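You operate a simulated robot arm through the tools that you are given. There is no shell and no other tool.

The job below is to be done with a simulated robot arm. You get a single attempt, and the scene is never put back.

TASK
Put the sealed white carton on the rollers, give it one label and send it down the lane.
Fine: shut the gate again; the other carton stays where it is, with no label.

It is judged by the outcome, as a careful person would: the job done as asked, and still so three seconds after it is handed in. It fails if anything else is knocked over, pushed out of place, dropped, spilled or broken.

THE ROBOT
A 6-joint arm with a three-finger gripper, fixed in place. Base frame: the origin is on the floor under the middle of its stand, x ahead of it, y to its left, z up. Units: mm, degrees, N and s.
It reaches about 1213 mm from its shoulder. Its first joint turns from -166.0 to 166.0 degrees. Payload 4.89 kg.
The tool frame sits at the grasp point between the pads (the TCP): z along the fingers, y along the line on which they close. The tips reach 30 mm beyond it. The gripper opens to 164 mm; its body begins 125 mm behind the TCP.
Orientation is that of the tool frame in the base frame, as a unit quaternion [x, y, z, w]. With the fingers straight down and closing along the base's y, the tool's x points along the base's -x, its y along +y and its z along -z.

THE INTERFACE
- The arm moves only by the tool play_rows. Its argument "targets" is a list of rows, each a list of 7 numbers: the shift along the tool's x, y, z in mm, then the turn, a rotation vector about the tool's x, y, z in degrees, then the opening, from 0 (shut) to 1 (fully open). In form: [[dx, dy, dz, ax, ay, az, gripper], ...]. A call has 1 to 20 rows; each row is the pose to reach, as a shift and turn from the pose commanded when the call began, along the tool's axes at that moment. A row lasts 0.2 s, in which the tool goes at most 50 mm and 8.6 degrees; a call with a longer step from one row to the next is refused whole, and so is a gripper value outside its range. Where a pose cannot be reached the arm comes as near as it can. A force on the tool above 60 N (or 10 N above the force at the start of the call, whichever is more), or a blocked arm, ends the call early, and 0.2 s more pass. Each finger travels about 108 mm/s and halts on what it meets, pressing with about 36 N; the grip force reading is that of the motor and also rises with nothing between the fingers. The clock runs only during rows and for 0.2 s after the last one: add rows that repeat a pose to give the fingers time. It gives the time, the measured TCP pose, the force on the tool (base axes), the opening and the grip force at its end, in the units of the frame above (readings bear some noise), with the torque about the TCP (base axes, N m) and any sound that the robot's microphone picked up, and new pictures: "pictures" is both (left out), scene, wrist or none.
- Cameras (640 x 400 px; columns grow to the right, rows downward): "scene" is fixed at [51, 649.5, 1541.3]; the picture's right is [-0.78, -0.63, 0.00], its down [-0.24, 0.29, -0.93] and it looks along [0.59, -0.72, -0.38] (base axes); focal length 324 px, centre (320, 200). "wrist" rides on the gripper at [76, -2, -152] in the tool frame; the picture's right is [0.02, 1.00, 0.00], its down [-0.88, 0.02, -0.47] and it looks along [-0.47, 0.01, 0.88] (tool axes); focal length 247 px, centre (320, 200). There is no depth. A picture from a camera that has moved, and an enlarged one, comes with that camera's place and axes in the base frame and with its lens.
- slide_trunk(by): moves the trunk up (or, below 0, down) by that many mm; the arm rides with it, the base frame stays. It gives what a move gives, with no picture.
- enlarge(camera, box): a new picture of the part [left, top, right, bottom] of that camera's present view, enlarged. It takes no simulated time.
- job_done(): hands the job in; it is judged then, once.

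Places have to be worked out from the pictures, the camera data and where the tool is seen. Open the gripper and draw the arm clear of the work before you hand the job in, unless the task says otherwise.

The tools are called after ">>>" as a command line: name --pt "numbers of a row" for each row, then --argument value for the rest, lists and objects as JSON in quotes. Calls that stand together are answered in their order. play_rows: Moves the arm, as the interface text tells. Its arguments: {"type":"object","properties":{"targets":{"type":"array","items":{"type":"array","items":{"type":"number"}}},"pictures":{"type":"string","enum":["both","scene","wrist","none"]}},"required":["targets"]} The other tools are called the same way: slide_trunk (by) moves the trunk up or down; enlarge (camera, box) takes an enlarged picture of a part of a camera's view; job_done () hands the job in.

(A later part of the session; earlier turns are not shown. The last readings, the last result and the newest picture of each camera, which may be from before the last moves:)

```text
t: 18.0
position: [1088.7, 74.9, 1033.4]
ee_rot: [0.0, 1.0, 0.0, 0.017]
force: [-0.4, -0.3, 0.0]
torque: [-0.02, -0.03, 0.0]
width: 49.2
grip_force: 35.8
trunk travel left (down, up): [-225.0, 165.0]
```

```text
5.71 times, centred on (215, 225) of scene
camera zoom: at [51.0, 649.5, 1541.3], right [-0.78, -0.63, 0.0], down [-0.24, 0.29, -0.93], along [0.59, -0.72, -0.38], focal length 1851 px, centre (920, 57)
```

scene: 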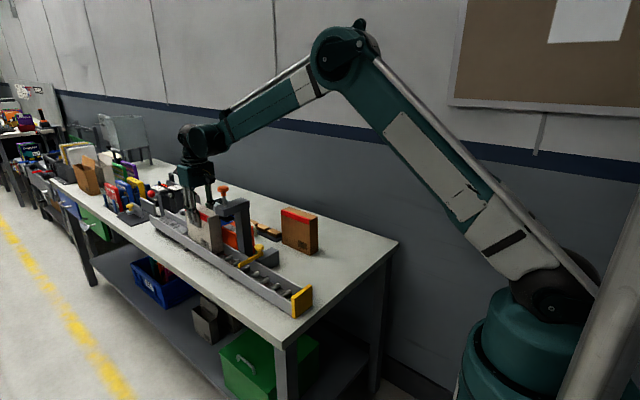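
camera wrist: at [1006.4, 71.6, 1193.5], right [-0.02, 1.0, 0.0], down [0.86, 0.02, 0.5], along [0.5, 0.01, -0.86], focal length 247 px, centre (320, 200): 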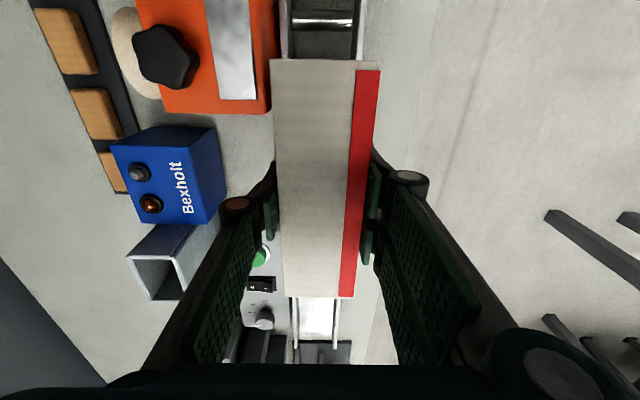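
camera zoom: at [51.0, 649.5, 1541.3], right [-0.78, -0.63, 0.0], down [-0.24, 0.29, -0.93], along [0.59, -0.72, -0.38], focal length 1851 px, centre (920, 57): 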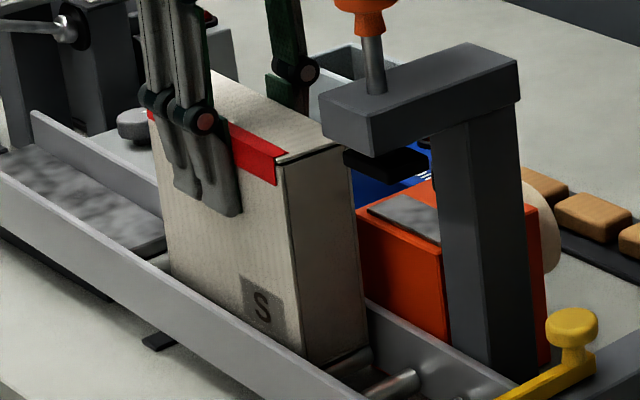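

Still no contact force at TCP z≈1033 (carton bottom ≈898). I continue down 3 mm per row, watching the force.

>>> play_rows --pt "0 0 2 0 0 0 0.2" --pt "0 0 4 0 0 0 0.2" --pictures "none"

```text
t: 18.6
position: [1088.9, 73.8, 1030.5]
ee_rot: [0.001, 1.0, 0.0, 0.018]
force: [0.4, -0.1, -0.4]
torque: [-0.03, -0.02, 0.01]
width: 49.2
grip_force: 35.3
trunk travel left (down, up): [-225.0, 165.0]
```

Still free; another 3 mm.

>>> play_rows --pt "0 0 1.5 0 0 0 0.2" --pt "0 0 3 0 0 0 0.2" --pictures "none"

```text
t: 19.2
position: [1086.5, 75.0, 1028.0]
ee_rot: [0.0, 1.0, 0.0, 0.017]
force: [-0.9, -1.0, 14.3]
torque: [0.09, 0.36, 0.0]
width: 49.5
grip_force: 35.8
trunk travel left (down, up): [-225.0, 165.0]
```

Contact: 14 N upward, so the carton rests on the rollers (bottom ≈ 892). I ease up 1 mm and open the gripper so that it can roll to the gate, then look.

>>> play_rows --pt "0 0 -1 0 0 0 0.2" --pt "0 0 -1 0 0 0 0.33" --pt "0 0 -1 0 0 0 0.45" --pt "0 0 -1 0 0 0 0.45"

>>> enlarge --camera "scene" --box '[170, 180, 270, 260]'

```text
t: 20.2
position: [1088.2, 74.9, 1028.7]
ee_rot: [0.0, 1.0, 0.0, 0.017]
force: [-0.5, -0.2, 0.1]
torque: [-0.03, 0.0, -0.03]
width: 73.9
grip_force: 0.0
trunk travel left (down, up): [-225.0, 165.0]
camera wrist: at [1006.6, 71.0, 1177.2], right [-0.02, 1.0, 0.0], down [0.86, 0.02, 0.5], along [0.5, 0.01, -0.86], focal length 247 px, centre (320, 200)
```

scene: 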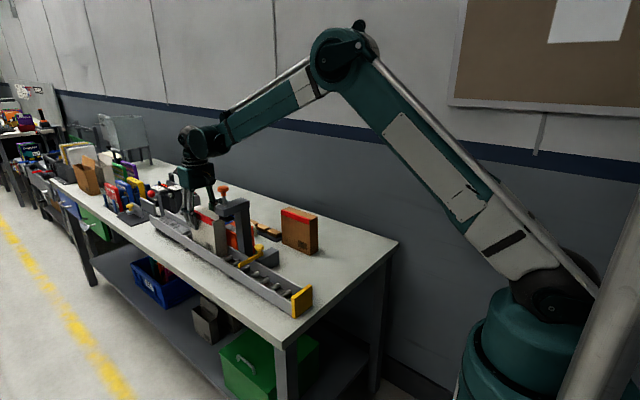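
wrist: 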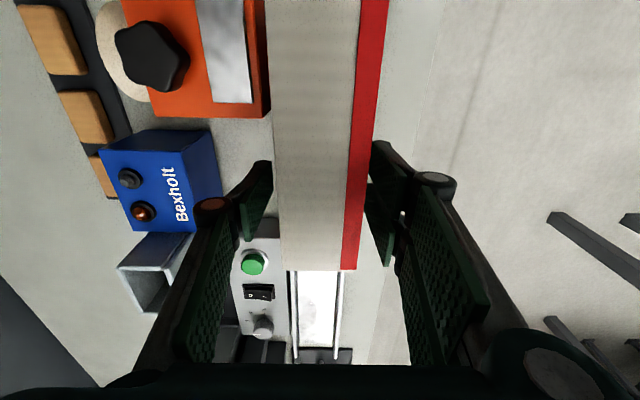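

```text
5.00 times, centred on (220, 220) of scene
camera zoom: at [51.0, 649.5, 1541.3], right [-0.78, -0.63, 0.0], down [-0.24, 0.29, -0.93], along [0.59, -0.72, -0.38], focal length 1620 px, centre (820, 100)
```

zoom: 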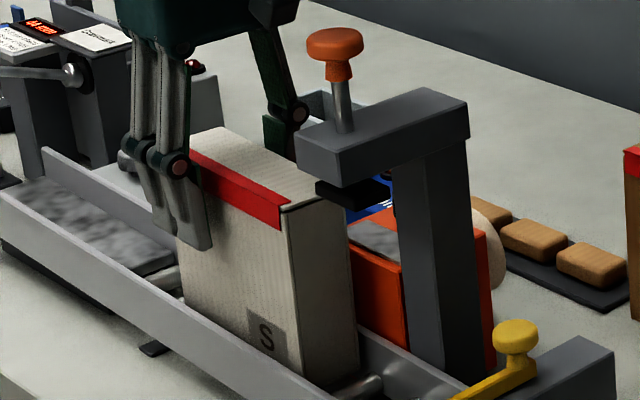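

The carton has started rolling towards the gate on its own. I wait in place about a second with the gripper open and look again.

>>> play_rows --pt "0 0 0 0 0 0 0.5" --pt "0 0 0 0 0 0 0.5" --pt "0 0 0 0 0 0 0.5" --pt "0 0 0 0 0 0 0.5" --pt "0 0 0 0 0 0 0.5"

>>> enlarge --camera "scene" --box '[180, 180, 280, 270]'

```text
t: 21.4
position: [1087.9, 74.4, 1028.5]
ee_rot: [0.0, 1.0, -0.001, 0.017]
force: [-0.2, -0.4, 0.7]
torque: [0.03, 0.03, -0.01]
width: 82.1
grip_force: 0.0
trunk travel left (down, up): [-225.0, 165.0]
camera wrist: at [1006.6, 71.0, 1177.2], right [-0.02, 1.0, 0.0], down [0.86, 0.02, 0.5], along [0.5, 0.01, -0.86], focal length 247 px, centre (320, 200)
```

scene: 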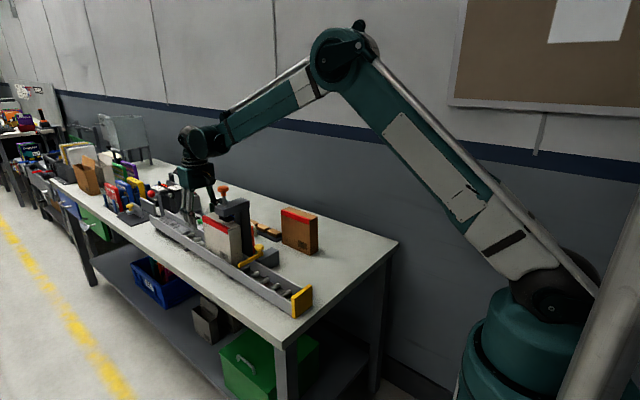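
wrist: 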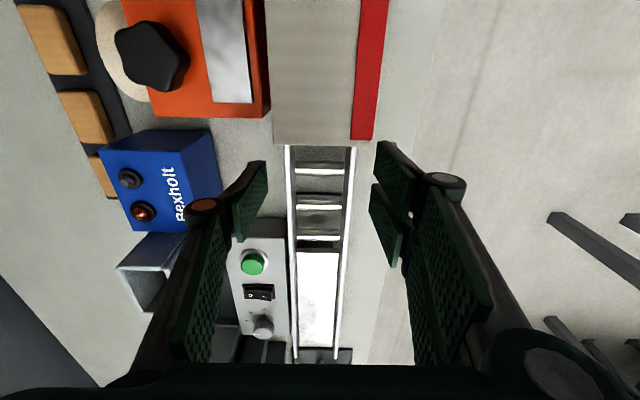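

```text
4.44 times, centred on (230, 225) of scene
camera zoom: at [51.0, 649.5, 1541.3], right [-0.78, -0.63, 0.0], down [-0.24, 0.29, -0.93], along [0.59, -0.72, -0.38], focal length 1440 px, centre (720, 89)
```

zoom: 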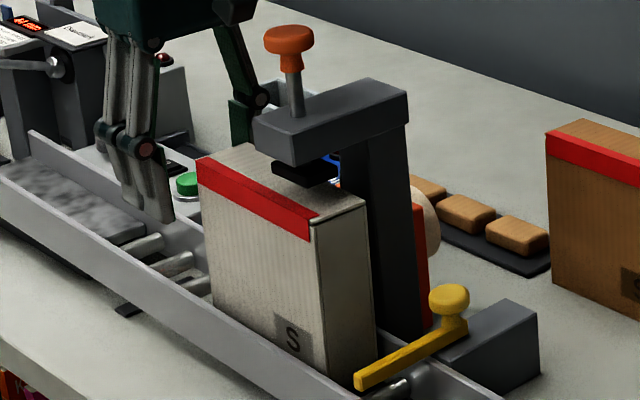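

The carton is under the press and still rolling to the gate (front at x≈893, top ≈1045, about 17 mm below the pad). I raise the gripper straight up 220 mm, undoing the tilt, and look again.

>>> play_rows --pt "0 0 -20 0 0 0 0.5" --pt "0 0 -50 0 0 0 0.5" --pt "0 0 -85 0 0 0 0.5" --pt "0 0 -120 0 0.5 0 0.5" --pt "0 0 -155 0 1 0 0.5" --pt "0 0 -190 0 1.5 0 0.5" --pt "0 0 -215 0 2 0 0.5" --pt "0 0 -225 0 2 0 0.5" --pt "0 0 -225 0 2 0 0.5"

>>> enlarge --camera "scene" --box '[180, 180, 280, 270]'

>>> enlarge --camera "scene" --box '[205, 210, 265, 280]'

```text
t: 23.4
position: [1081.8, 75.0, 1253.3]
ee_rot: [0.0, 1.0, 0.0, 0.0]
force: [-0.1, 0.0, 0.6]
torque: [-0.02, -0.01, 0.03]
width: 82.4
grip_force: 0.1
trunk travel left (down, up): [-225.0, 165.0]
camera wrist: at [1005.4, 71.2, 1404.6], right [-0.02, 1.0, 0.0], down [0.88, 0.02, 0.47], along [0.47, 0.01, -0.88], focal length 247 px, centre (320, 200)
```

scene: 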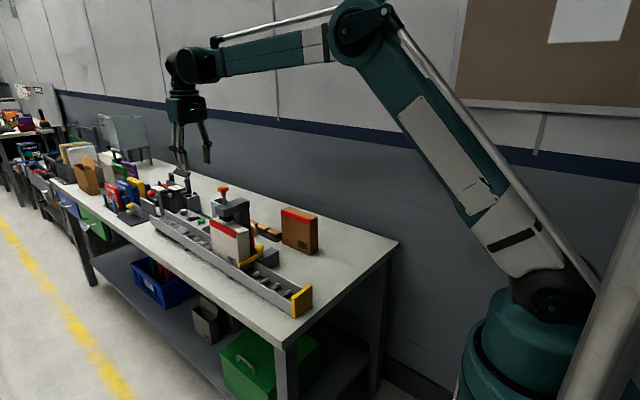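
wrist: 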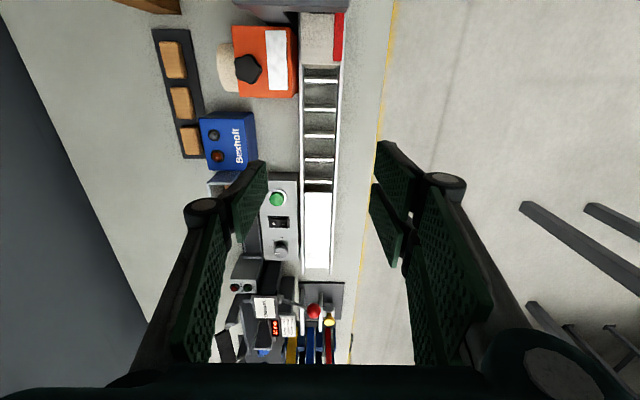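

```text
4.44 times, centred on (230, 225) of scene
camera zoom: at [51.0, 649.5, 1541.3], right [-0.78, -0.63, 0.0], down [-0.24, 0.29, -0.93], along [0.59, -0.72, -0.38], focal length 1440 px, centre (720, 89)
```

zoom: 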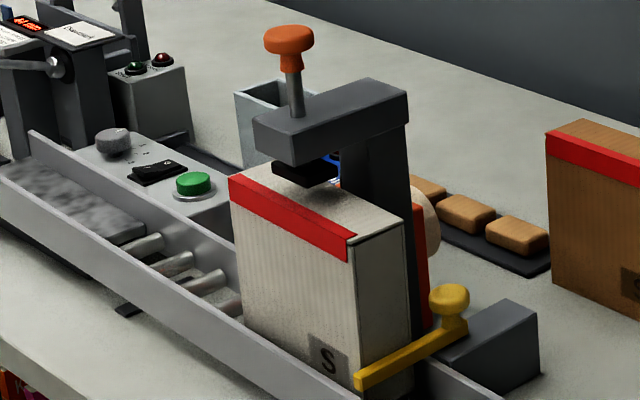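

```text
5.71 times, centred on (235, 245) of scene
camera zoom: at [51.0, 649.5, 1541.3], right [-0.78, -0.63, 0.0], down [-0.24, 0.29, -0.93], along [0.59, -0.72, -0.38], focal length 1851 px, centre (806, -57)
```

zoom: 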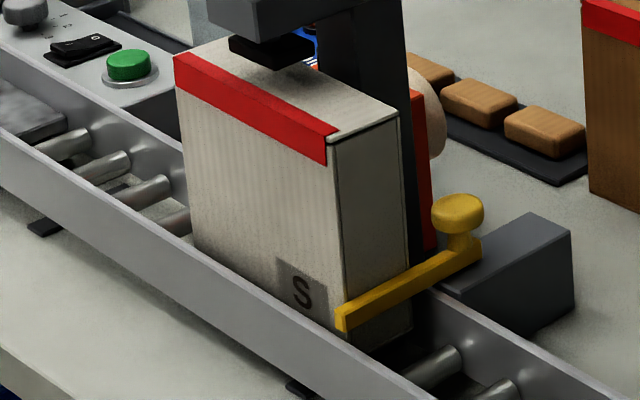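

The carton rests against the gate, squarely under the press pad. I now move the gripper, closed, above the orange knob (≈(934, 73), top ≈1182).

>>> play_rows --pt "20 0 0 0 0 0 0.35" --pt "50 0 0 0 0 0 0.2" --pt "80 0 0 0 0 0 0.1" --pt "110 0 0 0 0 0 0" --pt "135 0 0 0 0 0 0" --pt "147 0 0 0 0 0 0" --pt "147 0 0 0 0 0 0"

>>> enlarge --camera "scene" --box '[180, 110, 280, 270]'

>>> enlarge --camera "wrist" --box '[240, 120, 400, 280]'

```text
t: 25.0
position: [932.6, 75.1, 1254.4]
ee_rot: [0.0, 1.0, 0.0, -0.001]
force: [-1.0, -0.6, 0.0]
torque: [0.01, -0.07, 0.04]
width: 0.0
grip_force: 35.8
trunk travel left (down, up): [-225.0, 165.0]
camera wrist: at [856.2, 71.0, 1405.1], right [-0.02, 1.0, 0.0], down [0.88, 0.02, 0.47], along [0.47, 0.01, -0.88], focal length 247 px, centre (320, 200)
```

scene: 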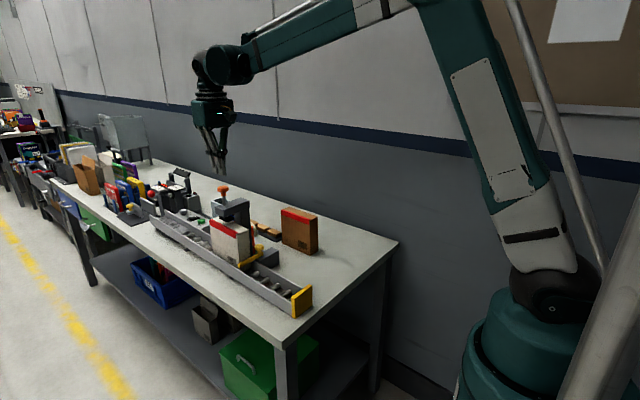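
wrist: 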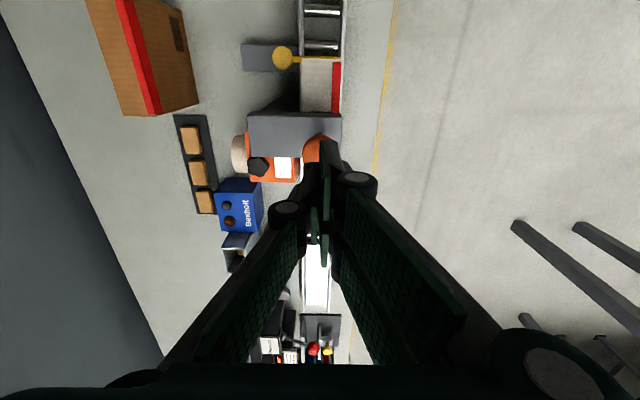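

```text
2.50 times, centred on (230, 190) of scene
camera zoom: at [51.0, 649.5, 1541.3], right [-0.78, -0.63, 0.0], down [-0.24, 0.29, -0.93], along [0.59, -0.72, -0.38], focal length 810 px, centre (545, 225)
```

zoom: 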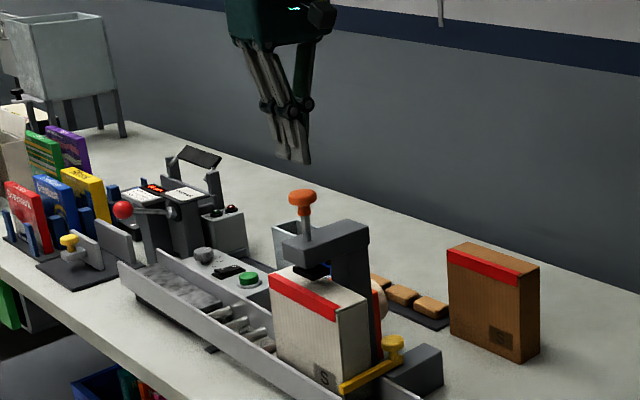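

```text
2.50 times, centred on (320, 200) of wrist
camera zoom: at [856.2, 71.0, 1405.1], right [-0.02, 1.0, 0.0], down [0.88, 0.02, 0.47], along [0.47, 0.01, -0.88], focal length 617 px, centre (320, 200)
```

zoom: 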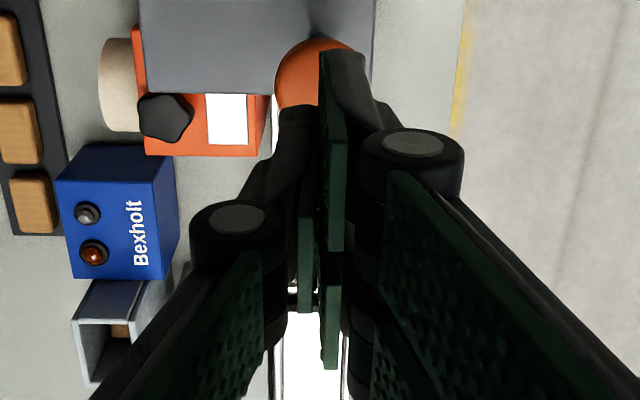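

Closed tips are above the knob; combining views the knob is at about (929, 73.5), top ≈1183. I shift 3 mm and lower to just above it.

>>> play_rows --pt "3 0 10 0 0 0 0" --pt "3 0 20 0 0 0 0" --pt "3 0 30 0 0 0 0" --pt "3 0 34 0 0 0 0" --pt "3 0 34 0 0 0 0"

>>> enlarge --camera "scene" --box '[190, 160, 270, 250]'

>>> enlarge --camera "wrist" --box '[270, 100, 370, 200]'

```text
t: 26.2
position: [929.0, 76.0, 1218.0]
ee_rot: [0.001, 1.0, 0.0, 0.0]
force: [0.4, 0.4, 0.0]
torque: [0.01, 0.04, -0.04]
width: 0.1
grip_force: 36.0
trunk travel left (down, up): [-225.0, 165.0]
camera wrist: at [853.8, 70.7, 1370.6], right [-0.02, 1.0, 0.0], down [0.88, 0.02, 0.47], along [0.47, 0.01, -0.88], focal length 247 px, centre (320, 200)
```

scene: 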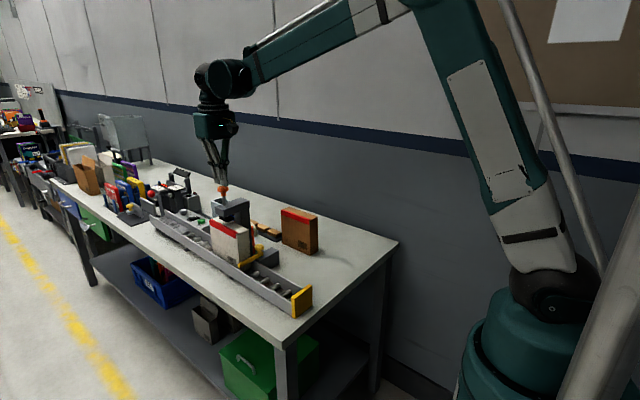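
wrist: 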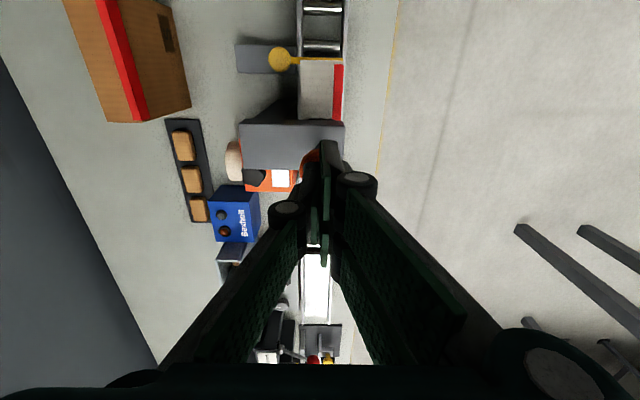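

```text
4.44 times, centred on (230, 205) of scene
camera zoom: at [51.0, 649.5, 1541.3], right [-0.78, -0.63, 0.0], down [-0.24, 0.29, -0.93], along [0.59, -0.72, -0.38], focal length 1440 px, centre (720, 178)
```

zoom: 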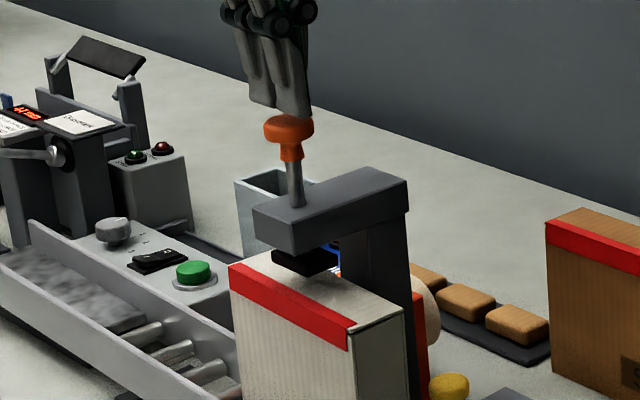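

```text
4.00 times, centred on (320, 150) of wrist
camera zoom: at [853.8, 70.7, 1370.6], right [-0.02, 1.0, 0.0], down [0.88, 0.02, 0.47], along [0.47, 0.01, -0.88], focal length 988 px, centre (320, 400)
```

zoom: 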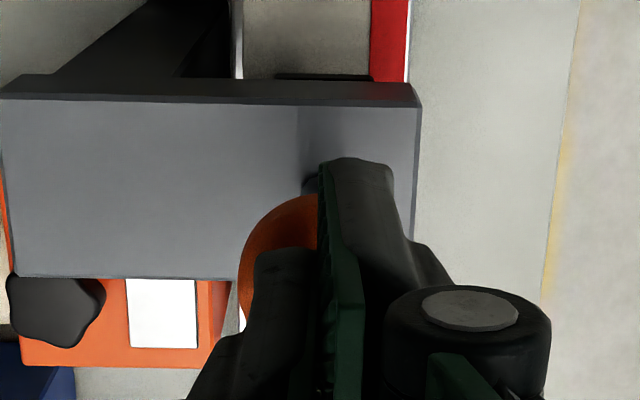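

The knob centre appears about 5 mm nearer to me (−x) and 1–2 mm to +y of the tips. I shift accordingly and lower in small steps until there is contact.

>>> play_rows --pt "5 1.5 0 0 0 0 0" --pt "5 1.5 2 0 0 0 0" --pt "5 1.5 4 0 0 0 0" --pictures "scene"

>>> enlarge --camera "scene" --box '[200, 165, 250, 215]'

```text
t: 27.0
position: [925.1, 76.4, 1215.0]
ee_rot: [0.0, 1.0, 0.0, 0.0]
force: [0.7, 0.7, 0.2]
torque: [0.03, -0.03, 0.03]
width: 0.0
grip_force: 36.1
trunk travel left (down, up): [-225.0, 165.0]
```

scene: 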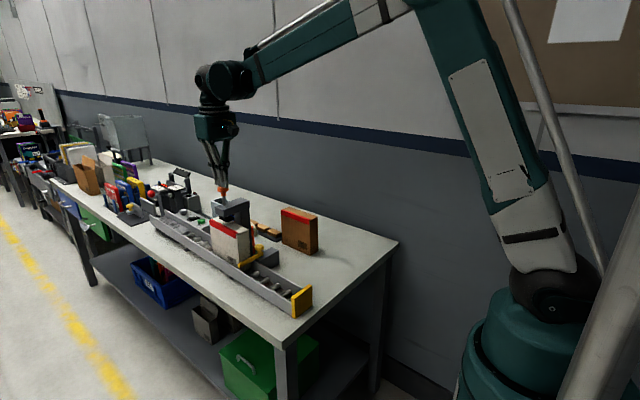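

```text
8.00 times, centred on (225, 190) of scene
camera zoom: at [51.0, 649.5, 1541.3], right [-0.78, -0.63, 0.0], down [-0.24, 0.29, -0.93], along [0.59, -0.72, -0.38], focal length 2592 px, centre (1080, 280)
```

zoom: 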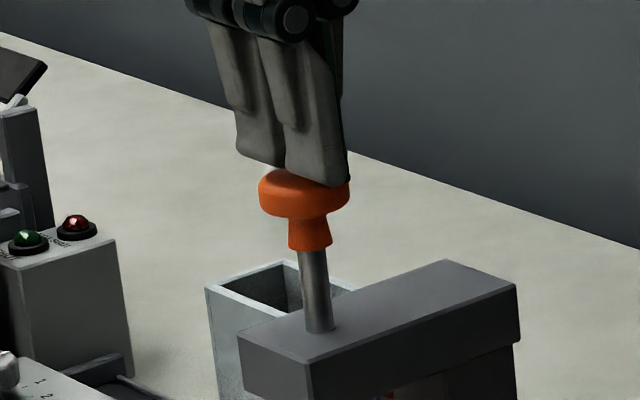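

Tips are centred above the knob with no contact yet. I lower a further 3 mm, then continue pressing in small increments while watching force and sound.

>>> play_rows --pt "0 0 1.5 0 0 0 0" --pt "0 0 3 0 0 0 0" --pictures "none"

```text
t: 27.6
position: [924.9, 75.8, 1212.6]
ee_rot: [0.0, 1.0, -0.001, -0.001]
force: [0.3, -0.5, -0.2]
torque: [-0.07, -0.02, -0.02]
width: 0.0
grip_force: 36.4
trunk travel left (down, up): [-225.0, 165.0]
```

No contact yet; another 3 mm.

>>> play_rows --pt "0 0 1.5 0 0 0 0" --pt "0 0 3 0 0 0 0" --pictures "none"

```text
t: 28.2
position: [924.6, 75.5, 1208.0]
ee_rot: [0.0, 1.0, 0.0, 0.0]
force: [-0.2, -0.5, 1.6]
torque: [-0.03, -0.01, -0.02]
width: 0.0
grip_force: 36.0
trunk travel left (down, up): [-225.0, 165.0]
```

Contact begins at about TCP 1208–1209. I press 8 mm further in one monotonic stroke and read the force.

>>> play_rows --pt "0 0 2 0 0 0 0" --pt "0 0 4 0 0 0 0" --pt "0 0 6 0 0 0 0" --pt "0 0 8 0 0 0 0" --pictures "scene"

>>> enlarge --camera "scene" --box '[190, 170, 260, 240]'

```text
t: 29.2
position: [925.6, 76.1, 1201.2]
ee_rot: [-0.001, 1.0, 0.0, 0.0]
force: [0.1, -0.8, 1.5]
torque: [0.03, 0.02, 0.01]
width: 0.1
grip_force: 36.3
trunk travel left (down, up): [-225.0, 165.0]
```

scene: 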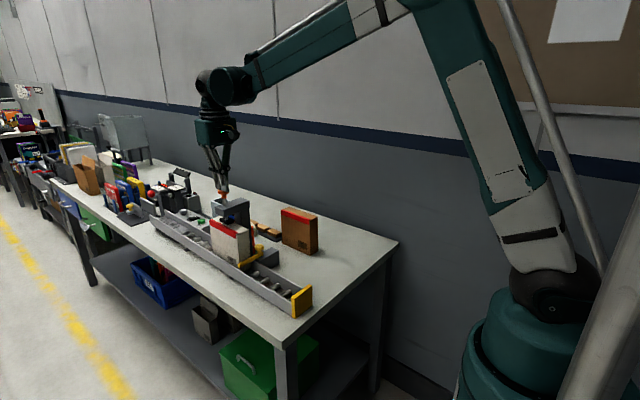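

```text
5.71 times, centred on (225, 205) of scene
camera zoom: at [51.0, 649.5, 1541.3], right [-0.78, -0.63, 0.0], down [-0.24, 0.29, -0.93], along [0.59, -0.72, -0.38], focal length 1851 px, centre (863, 171)
```

zoom: 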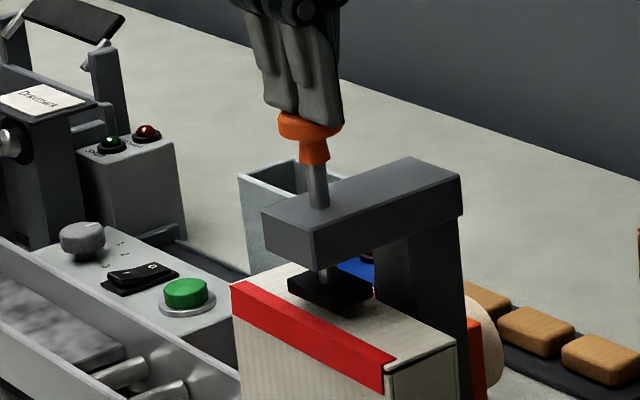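

The plunger descends freely with the tips on it and the pad nears the carton's top. I keep pressing 8 mm more.

>>> play_rows --pt "0 0 2 0 0 0 0" --pt "0 0 4 0 0 0 0" --pt "0 0 6 0 0 0 0" --pt "0 0 8 0 0 0 0" --pictures "scene"

>>> enlarge --camera "scene" --box '[190, 170, 260, 240]'

```text
t: 30.2
position: [923.4, 76.2, 1192.4]
ee_rot: [0.0, 1.0, 0.0, 0.0]
force: [-1.1, -1.6, 4.1]
torque: [-0.03, 0.0, 0.01]
width: 5.8
grip_force: 44.8
trunk travel left (down, up): [-225.0, 165.0]
heard: click
```

scene: 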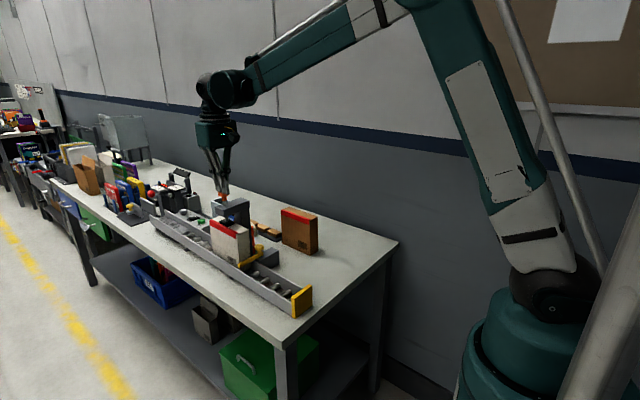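

```text
5.71 times, centred on (225, 205) of scene
camera zoom: at [51.0, 649.5, 1541.3], right [-0.78, -0.63, 0.0], down [-0.24, 0.29, -0.93], along [0.59, -0.72, -0.38], focal length 1851 px, centre (863, 171)
```

zoom: 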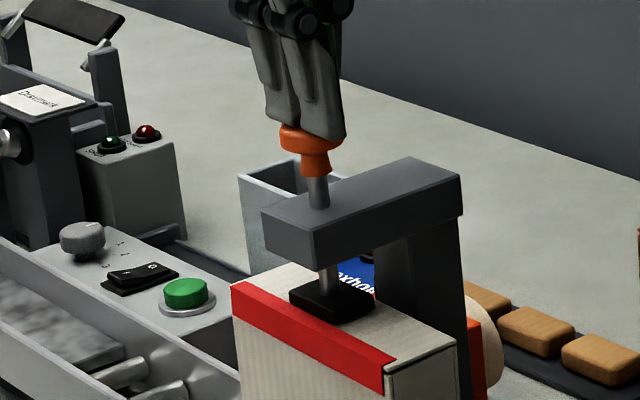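

A click was heard and the pad is on the carton's top: the label stroke is done. I lift straight up now and look for the label.

>>> play_rows --pt "0 0 -5 0 0 0 0" --pt "0 0 -15 0 0 0 0" --pt "0 0 -30 0 0 0 0" --pt "0 0 -50 0 0 0 0" --pt "0 0 -70 0 0 0 0" --pt "0 0 -80 0 0 0 0" --pt "0 0 -80 0 0 0 0"

>>> enlarge --camera "scene" --box '[190, 170, 260, 240]'

>>> enlarge --camera "wrist" --box '[240, 0, 360, 160]'

```text
t: 31.8
position: [924.0, 74.5, 1274.2]
ee_rot: [0.0, 1.0, 0.0, 0.0]
force: [-0.1, -0.8, 0.4]
torque: [-0.04, -0.02, 0.01]
width: 0.0
grip_force: 45.1
trunk travel left (down, up): [-225.0, 165.0]
camera wrist: at [848.3, 71.9, 1425.8], right [-0.02, 1.0, 0.0], down [0.88, 0.02, 0.47], along [0.47, 0.01, -0.88], focal length 247 px, centre (320, 200)
```

scene: 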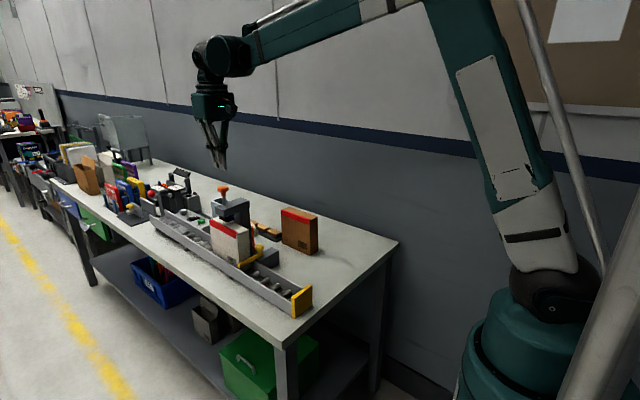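
wrist: 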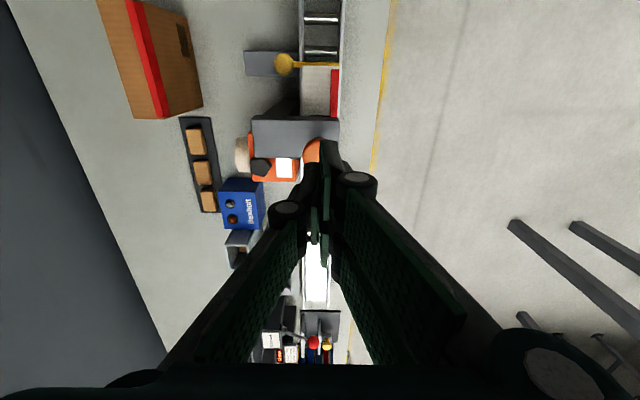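

```text
5.71 times, centred on (225, 205) of scene
camera zoom: at [51.0, 649.5, 1541.3], right [-0.78, -0.63, 0.0], down [-0.24, 0.29, -0.93], along [0.59, -0.72, -0.38], focal length 1851 px, centre (863, 171)
```

zoom: 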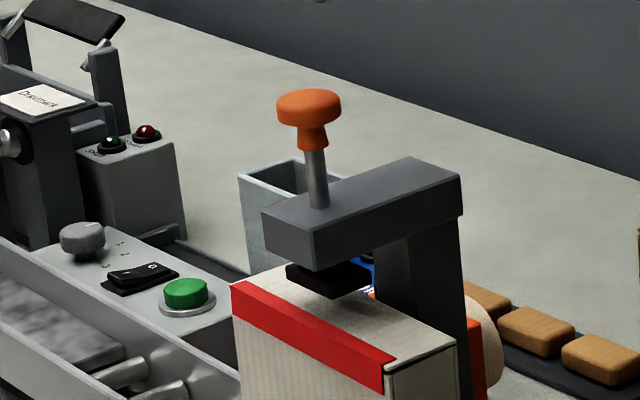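

```text
2.50 times, centred on (300, 80) of wrist
camera zoom: at [848.3, 71.9, 1425.8], right [-0.02, 1.0, 0.0], down [0.88, 0.02, 0.47], along [0.47, 0.01, -0.88], focal length 617 px, centre (370, 500)
```

zoom: 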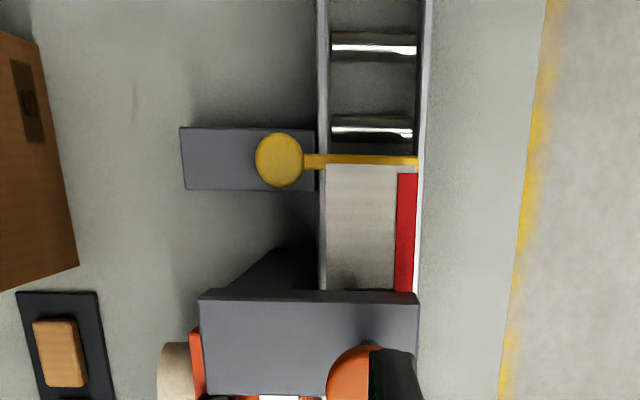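

The plunger returned. I zoom tightly on the gap between pad and carton top to look for the label.

>>> enlarge --camera "scene" --box '[214, 210, 244, 235]'

>>> enlarge --camera "wrist" --box '[290, 50, 350, 130]'

```text
16.00 times, centred on (229, 222) of scene
camera zoom: at [51.0, 649.5, 1541.3], right [-0.78, -0.63, 0.0], down [-0.24, 0.29, -0.93], along [0.59, -0.72, -0.38], focal length 5184 px, centre (1776, -160)
```

zoom: 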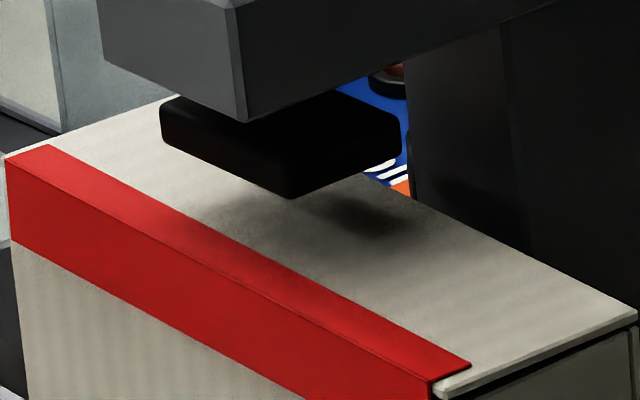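

```text
5.00 times, centred on (320, 90) of wrist
camera zoom: at [848.3, 71.9, 1425.8], right [-0.02, 1.0, 0.0], down [0.88, 0.02, 0.47], along [0.47, 0.01, -0.88], focal length 1235 px, centre (320, 750)
```

zoom: 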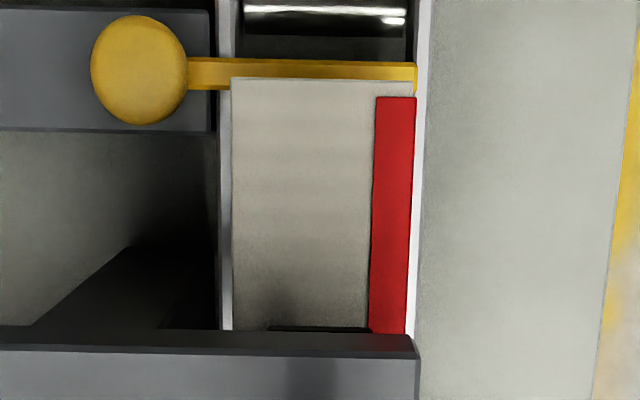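

The click was heard, but a label isn't obvious from here as the pad overhangs that spot. I'll back away in −x and tilt the wrist camera so that it looks under the press; first up and back.

>>> play_rows --pt "30 0 0 0 -3 0 0" --pt "60 0 0 0 -6 0 0" --pt "90 0 0 0 -10 0 0" --pt "120 0 15 0 -14 0 0" --pt "145 0 45 0 -18 0 0" --pt "165 0 80 0 -22 0 0" --pt "174 0 120 0 -22 0 0" --pt "174 0 160 0 -22 0 0" --pt "174 0 190 0 -22 0 0" --pt "174 0 190 0 -22 0 0"

>>> enlarge --camera "wrist" --box '[240, 60, 400, 180]'

```text
t: 34.0
position: [752.7, 77.2, 1081.9]
ee_rot: [0.0, 0.982, -0.001, 0.191]
force: [0.8, 0.1, 0.0]
torque: [-0.02, 0.09, -0.03]
width: 0.3
grip_force: 45.6
trunk travel left (down, up): [-225.0, 165.0]
camera wrist: at [624.6, 73.0, 1193.6], right [-0.02, 1.0, -0.01], down [0.64, 0.02, 0.77], along [0.77, 0.01, -0.64], focal length 247 px, centre (320, 200)
```

scene: 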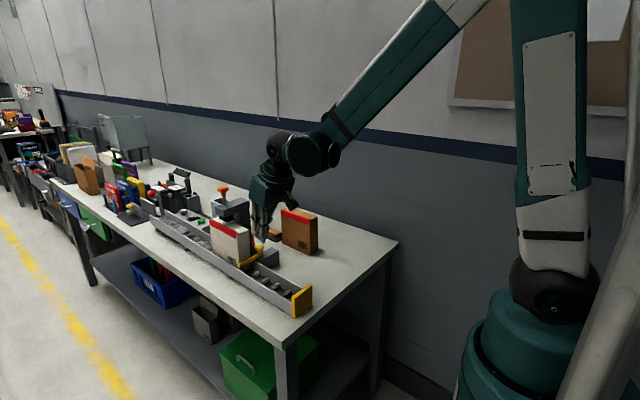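
wrist: 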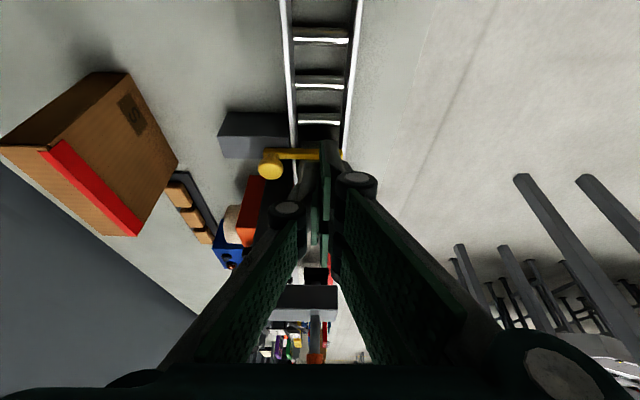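

```text
3.33 times, centred on (320, 120) of wrist
camera zoom: at [624.6, 73.0, 1193.6], right [-0.02, 1.0, -0.01], down [0.64, 0.02, 0.77], along [0.77, 0.01, -0.64], focal length 823 px, centre (320, 467)
```

zoom: 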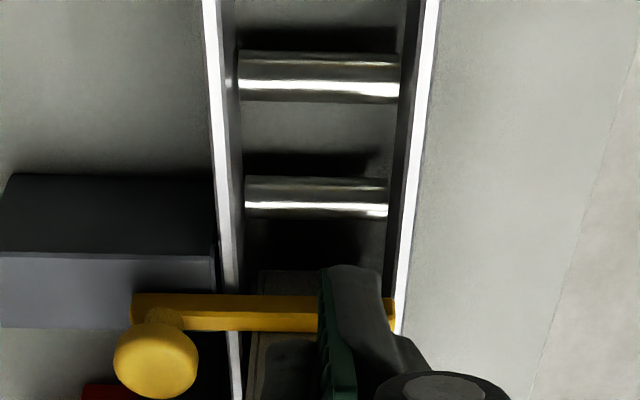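

The camera image is inverted here, so the press lies between the fingers in the view; opening them fully (free space around) will uncover it.

>>> play_rows --pt "0 0 0 0 0 0 0.3" --pt "0 0 0 0 0 0 0.6" --pt "0 0 0 0 0 0 0.9" --pt "0 0 0 0 0 0 0.9" --pt "0 0 0 0 0 0 0.9" --pictures "wrist"

>>> enlarge --camera "wrist" --box '[260, 140, 380, 340]'

>>> enlarge --camera "wrist" --box '[285, 200, 355, 290]'

```text
t: 35.2
position: [752.4, 76.2, 1081.4]
ee_rot: [0.0, 0.982, 0.0, 0.191]
force: [-0.2, -0.3, 0.2]
torque: [-0.01, 0.01, 0.0]
width: 147.5
grip_force: 0.0
trunk travel left (down, up): [-225.0, 165.0]
camera wrist: at [624.2, 73.0, 1194.1], right [-0.02, 1.0, -0.01], down [0.64, 0.02, 0.77], along [0.77, 0.01, -0.64], focal length 247 px, centre (320, 200)
```

wrist: 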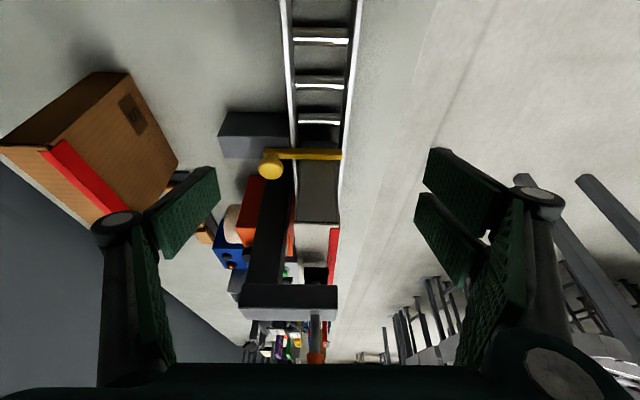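

```text
2.00 times, centred on (320, 240) of wrist
camera zoom: at [624.2, 73.0, 1194.1], right [-0.02, 1.0, -0.01], down [0.64, 0.02, 0.77], along [0.77, 0.01, -0.64], focal length 494 px, centre (320, 120)
```

zoom: 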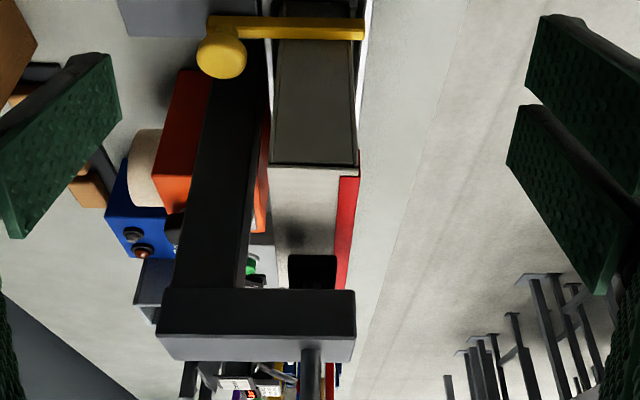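

```text
4.44 times, centred on (320, 245) of wrist
camera zoom: at [624.2, 73.0, 1194.1], right [-0.02, 1.0, -0.01], down [0.64, 0.02, 0.77], along [0.77, 0.01, -0.64], focal length 1098 px, centre (320, 0)
```

zoom: 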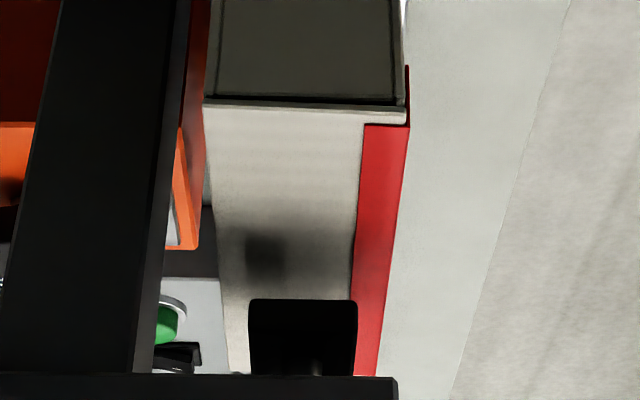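

From this angle I see the carton top only up to about x≈940 in front of the pad and no label there yet; I need a flatter view under the pad. I lower the camera 74 mm in free space before the gate.

>>> play_rows --pt "7 0 17 0 0 0 0.9" --pt "14 0 34 0 0 0 0.9" --pt "21 0 52 0 0 0 0.9" --pt "27.8 0 68.6 0 0 0 0.9" --pt "27.8 0 68.6 0 0 0 0.9" --pictures "wrist"

>>> enlarge --camera "wrist" --box '[270, 230, 370, 350]'

>>> enlarge --camera "wrist" --box '[295, 270, 345, 330]'

```text
t: 36.4
position: [752.1, 76.5, 1008.3]
ee_rot: [0.0, 0.981, 0.0, 0.192]
force: [-0.2, 0.6, -0.5]
torque: [-0.01, 0.04, -0.02]
width: 147.8
grip_force: 0.1
trunk travel left (down, up): [-225.0, 165.0]
camera wrist: at [624.1, 73.7, 1120.8], right [-0.02, 1.0, -0.01], down [0.64, 0.02, 0.77], along [0.77, 0.01, -0.64], focal length 247 px, centre (320, 200)
```

wrist: 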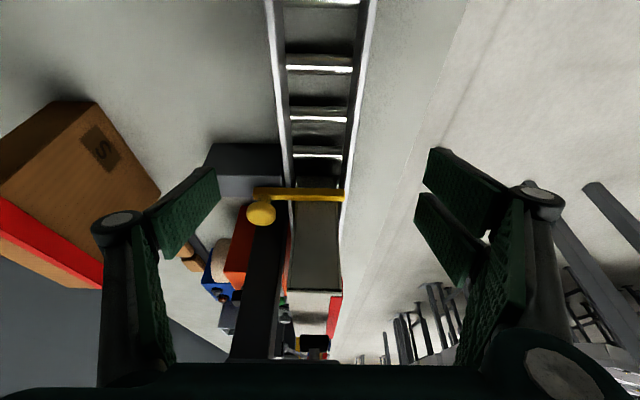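

```text
3.33 times, centred on (320, 290) of wrist
camera zoom: at [624.1, 73.7, 1120.8], right [-0.02, 1.0, -0.01], down [0.64, 0.02, 0.77], along [0.77, 0.01, -0.64], focal length 823 px, centre (320, -100)
```

zoom: 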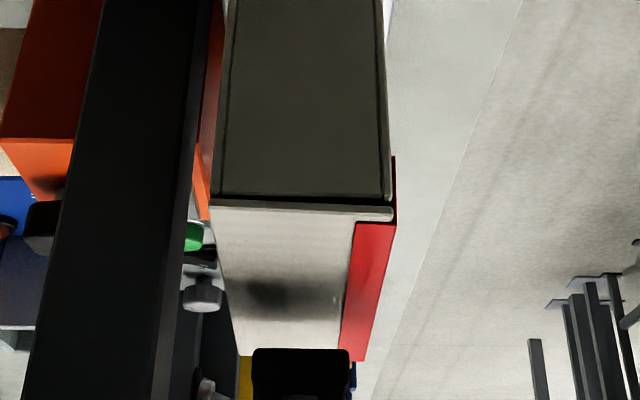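

```text
6.67 times, centred on (320, 300) of wrist
camera zoom: at [624.1, 73.7, 1120.8], right [-0.02, 1.0, -0.01], down [0.64, 0.02, 0.77], along [0.77, 0.01, -0.64], focal length 1646 px, centre (320, -467)
```

zoom: 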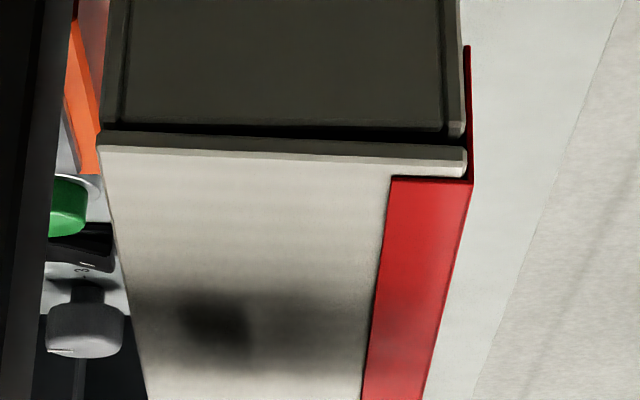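

From this flat angle the whole carton top is visible and I can't make out a label, just a soft shadow. I look closer at the pad, the carton faces and the other fittings before deciding anything; no second press until I understand the first.

>>> enlarge --camera "wrist" --box '[300, 295, 345, 350]'

>>> enlarge --camera "scene" --box '[205, 205, 255, 265]'

>>> enlarge --camera "scene" --box '[185, 205, 220, 230]'

>>> enlarge --camera "scene" --box '[210, 180, 240, 225]'

```text
7.27 times, centred on (322, 322) of wrist
camera zoom: at [624.1, 73.7, 1120.8], right [-0.02, 1.0, -0.01], down [0.64, 0.02, 0.77], along [0.77, 0.01, -0.64], focal length 1796 px, centre (302, -691)
```

zoom: 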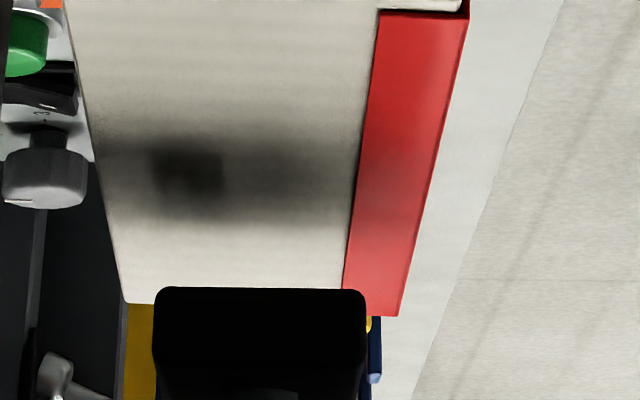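

```text
6.67 times, centred on (230, 235) of scene
camera zoom: at [51.0, 649.5, 1541.3], right [-0.78, -0.63, 0.0], down [-0.24, 0.29, -0.93], along [0.59, -0.72, -0.38], focal length 2160 px, centre (920, -33)
```

zoom: 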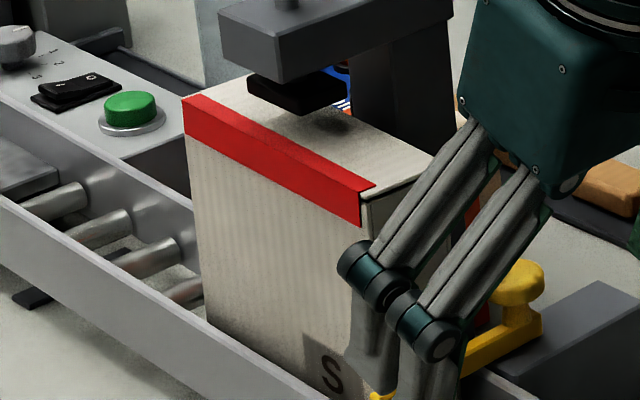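

```text
16.00 times, centred on (202, 218) of scene
camera zoom: at [51.0, 649.5, 1541.3], right [-0.78, -0.63, 0.0], down [-0.24, 0.29, -0.93], along [0.59, -0.72, -0.38], focal length 5184 px, centre (2200, -80)
```

zoom: 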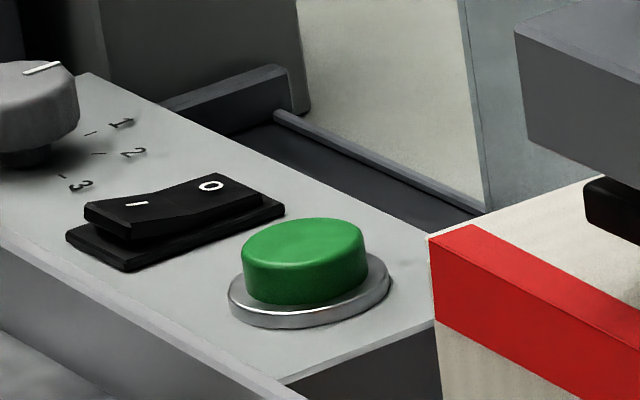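

```text
8.89 times, centred on (225, 202) of scene
camera zoom: at [51.0, 649.5, 1541.3], right [-0.78, -0.63, 0.0], down [-0.24, 0.29, -0.93], along [0.59, -0.72, -0.38], focal length 2880 px, centre (1164, 178)
```

zoom: 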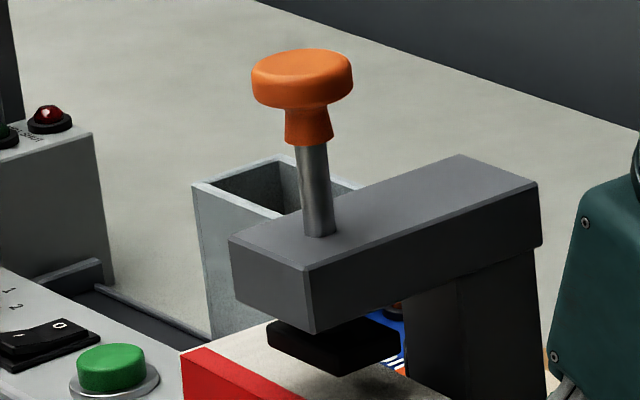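

Still nothing label-like on the carton. The safest check without a second press is to let the carton out and inspect its top fully, so I look at how the gate moves.

>>> enlarge --camera "wrist" --box '[190, 130, 360, 240]'

>>> enlarge --camera "wrist" --box '[235, 170, 305, 230]'

>>> enlarge --camera "scene" --box '[235, 235, 290, 280]'

```text
3.64 times, centred on (275, 185) of wrist
camera zoom: at [624.1, 73.7, 1120.8], right [-0.02, 1.0, -0.01], down [0.64, 0.02, 0.77], along [0.77, 0.01, -0.64], focal length 898 px, centre (484, 254)
```

zoom: 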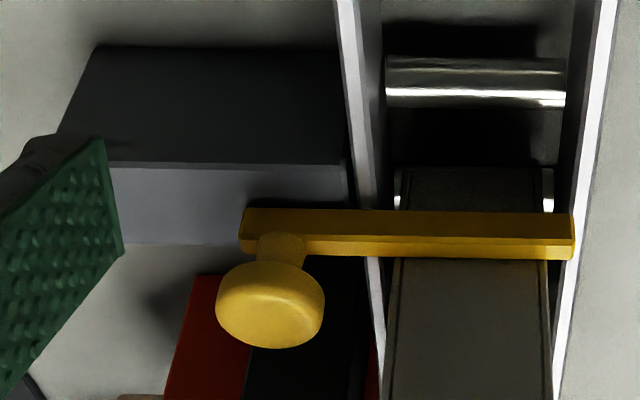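

```text
6.67 times, centred on (270, 200) of wrist
camera zoom: at [624.1, 73.7, 1120.8], right [-0.02, 1.0, -0.01], down [0.64, 0.02, 0.77], along [0.77, 0.01, -0.64], focal length 1646 px, centre (653, 200)
```

zoom: 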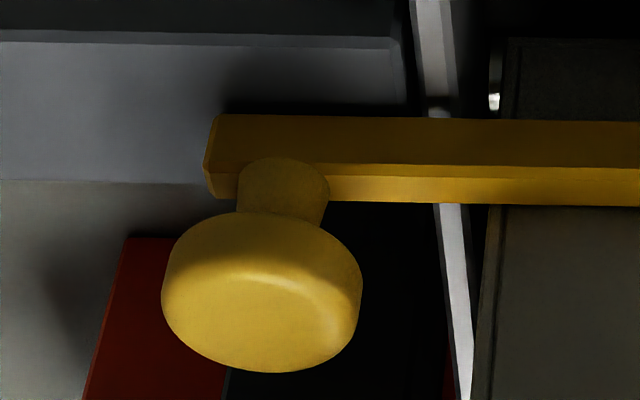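

```text
8.89 times, centred on (262, 258) of scene
camera zoom: at [51.0, 649.5, 1541.3], right [-0.78, -0.63, 0.0], down [-0.24, 0.29, -0.93], along [0.59, -0.72, -0.38], focal length 2880 px, centre (831, -311)
```

zoom: 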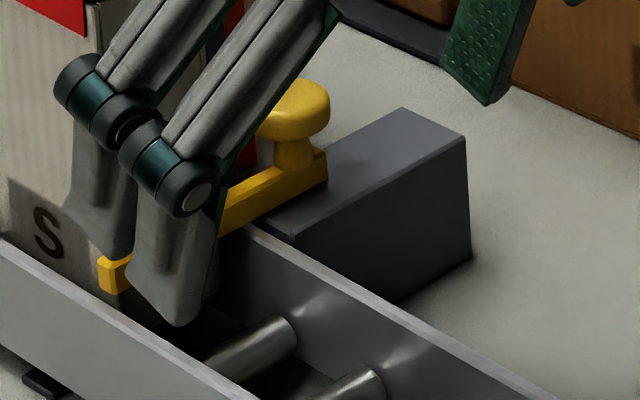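

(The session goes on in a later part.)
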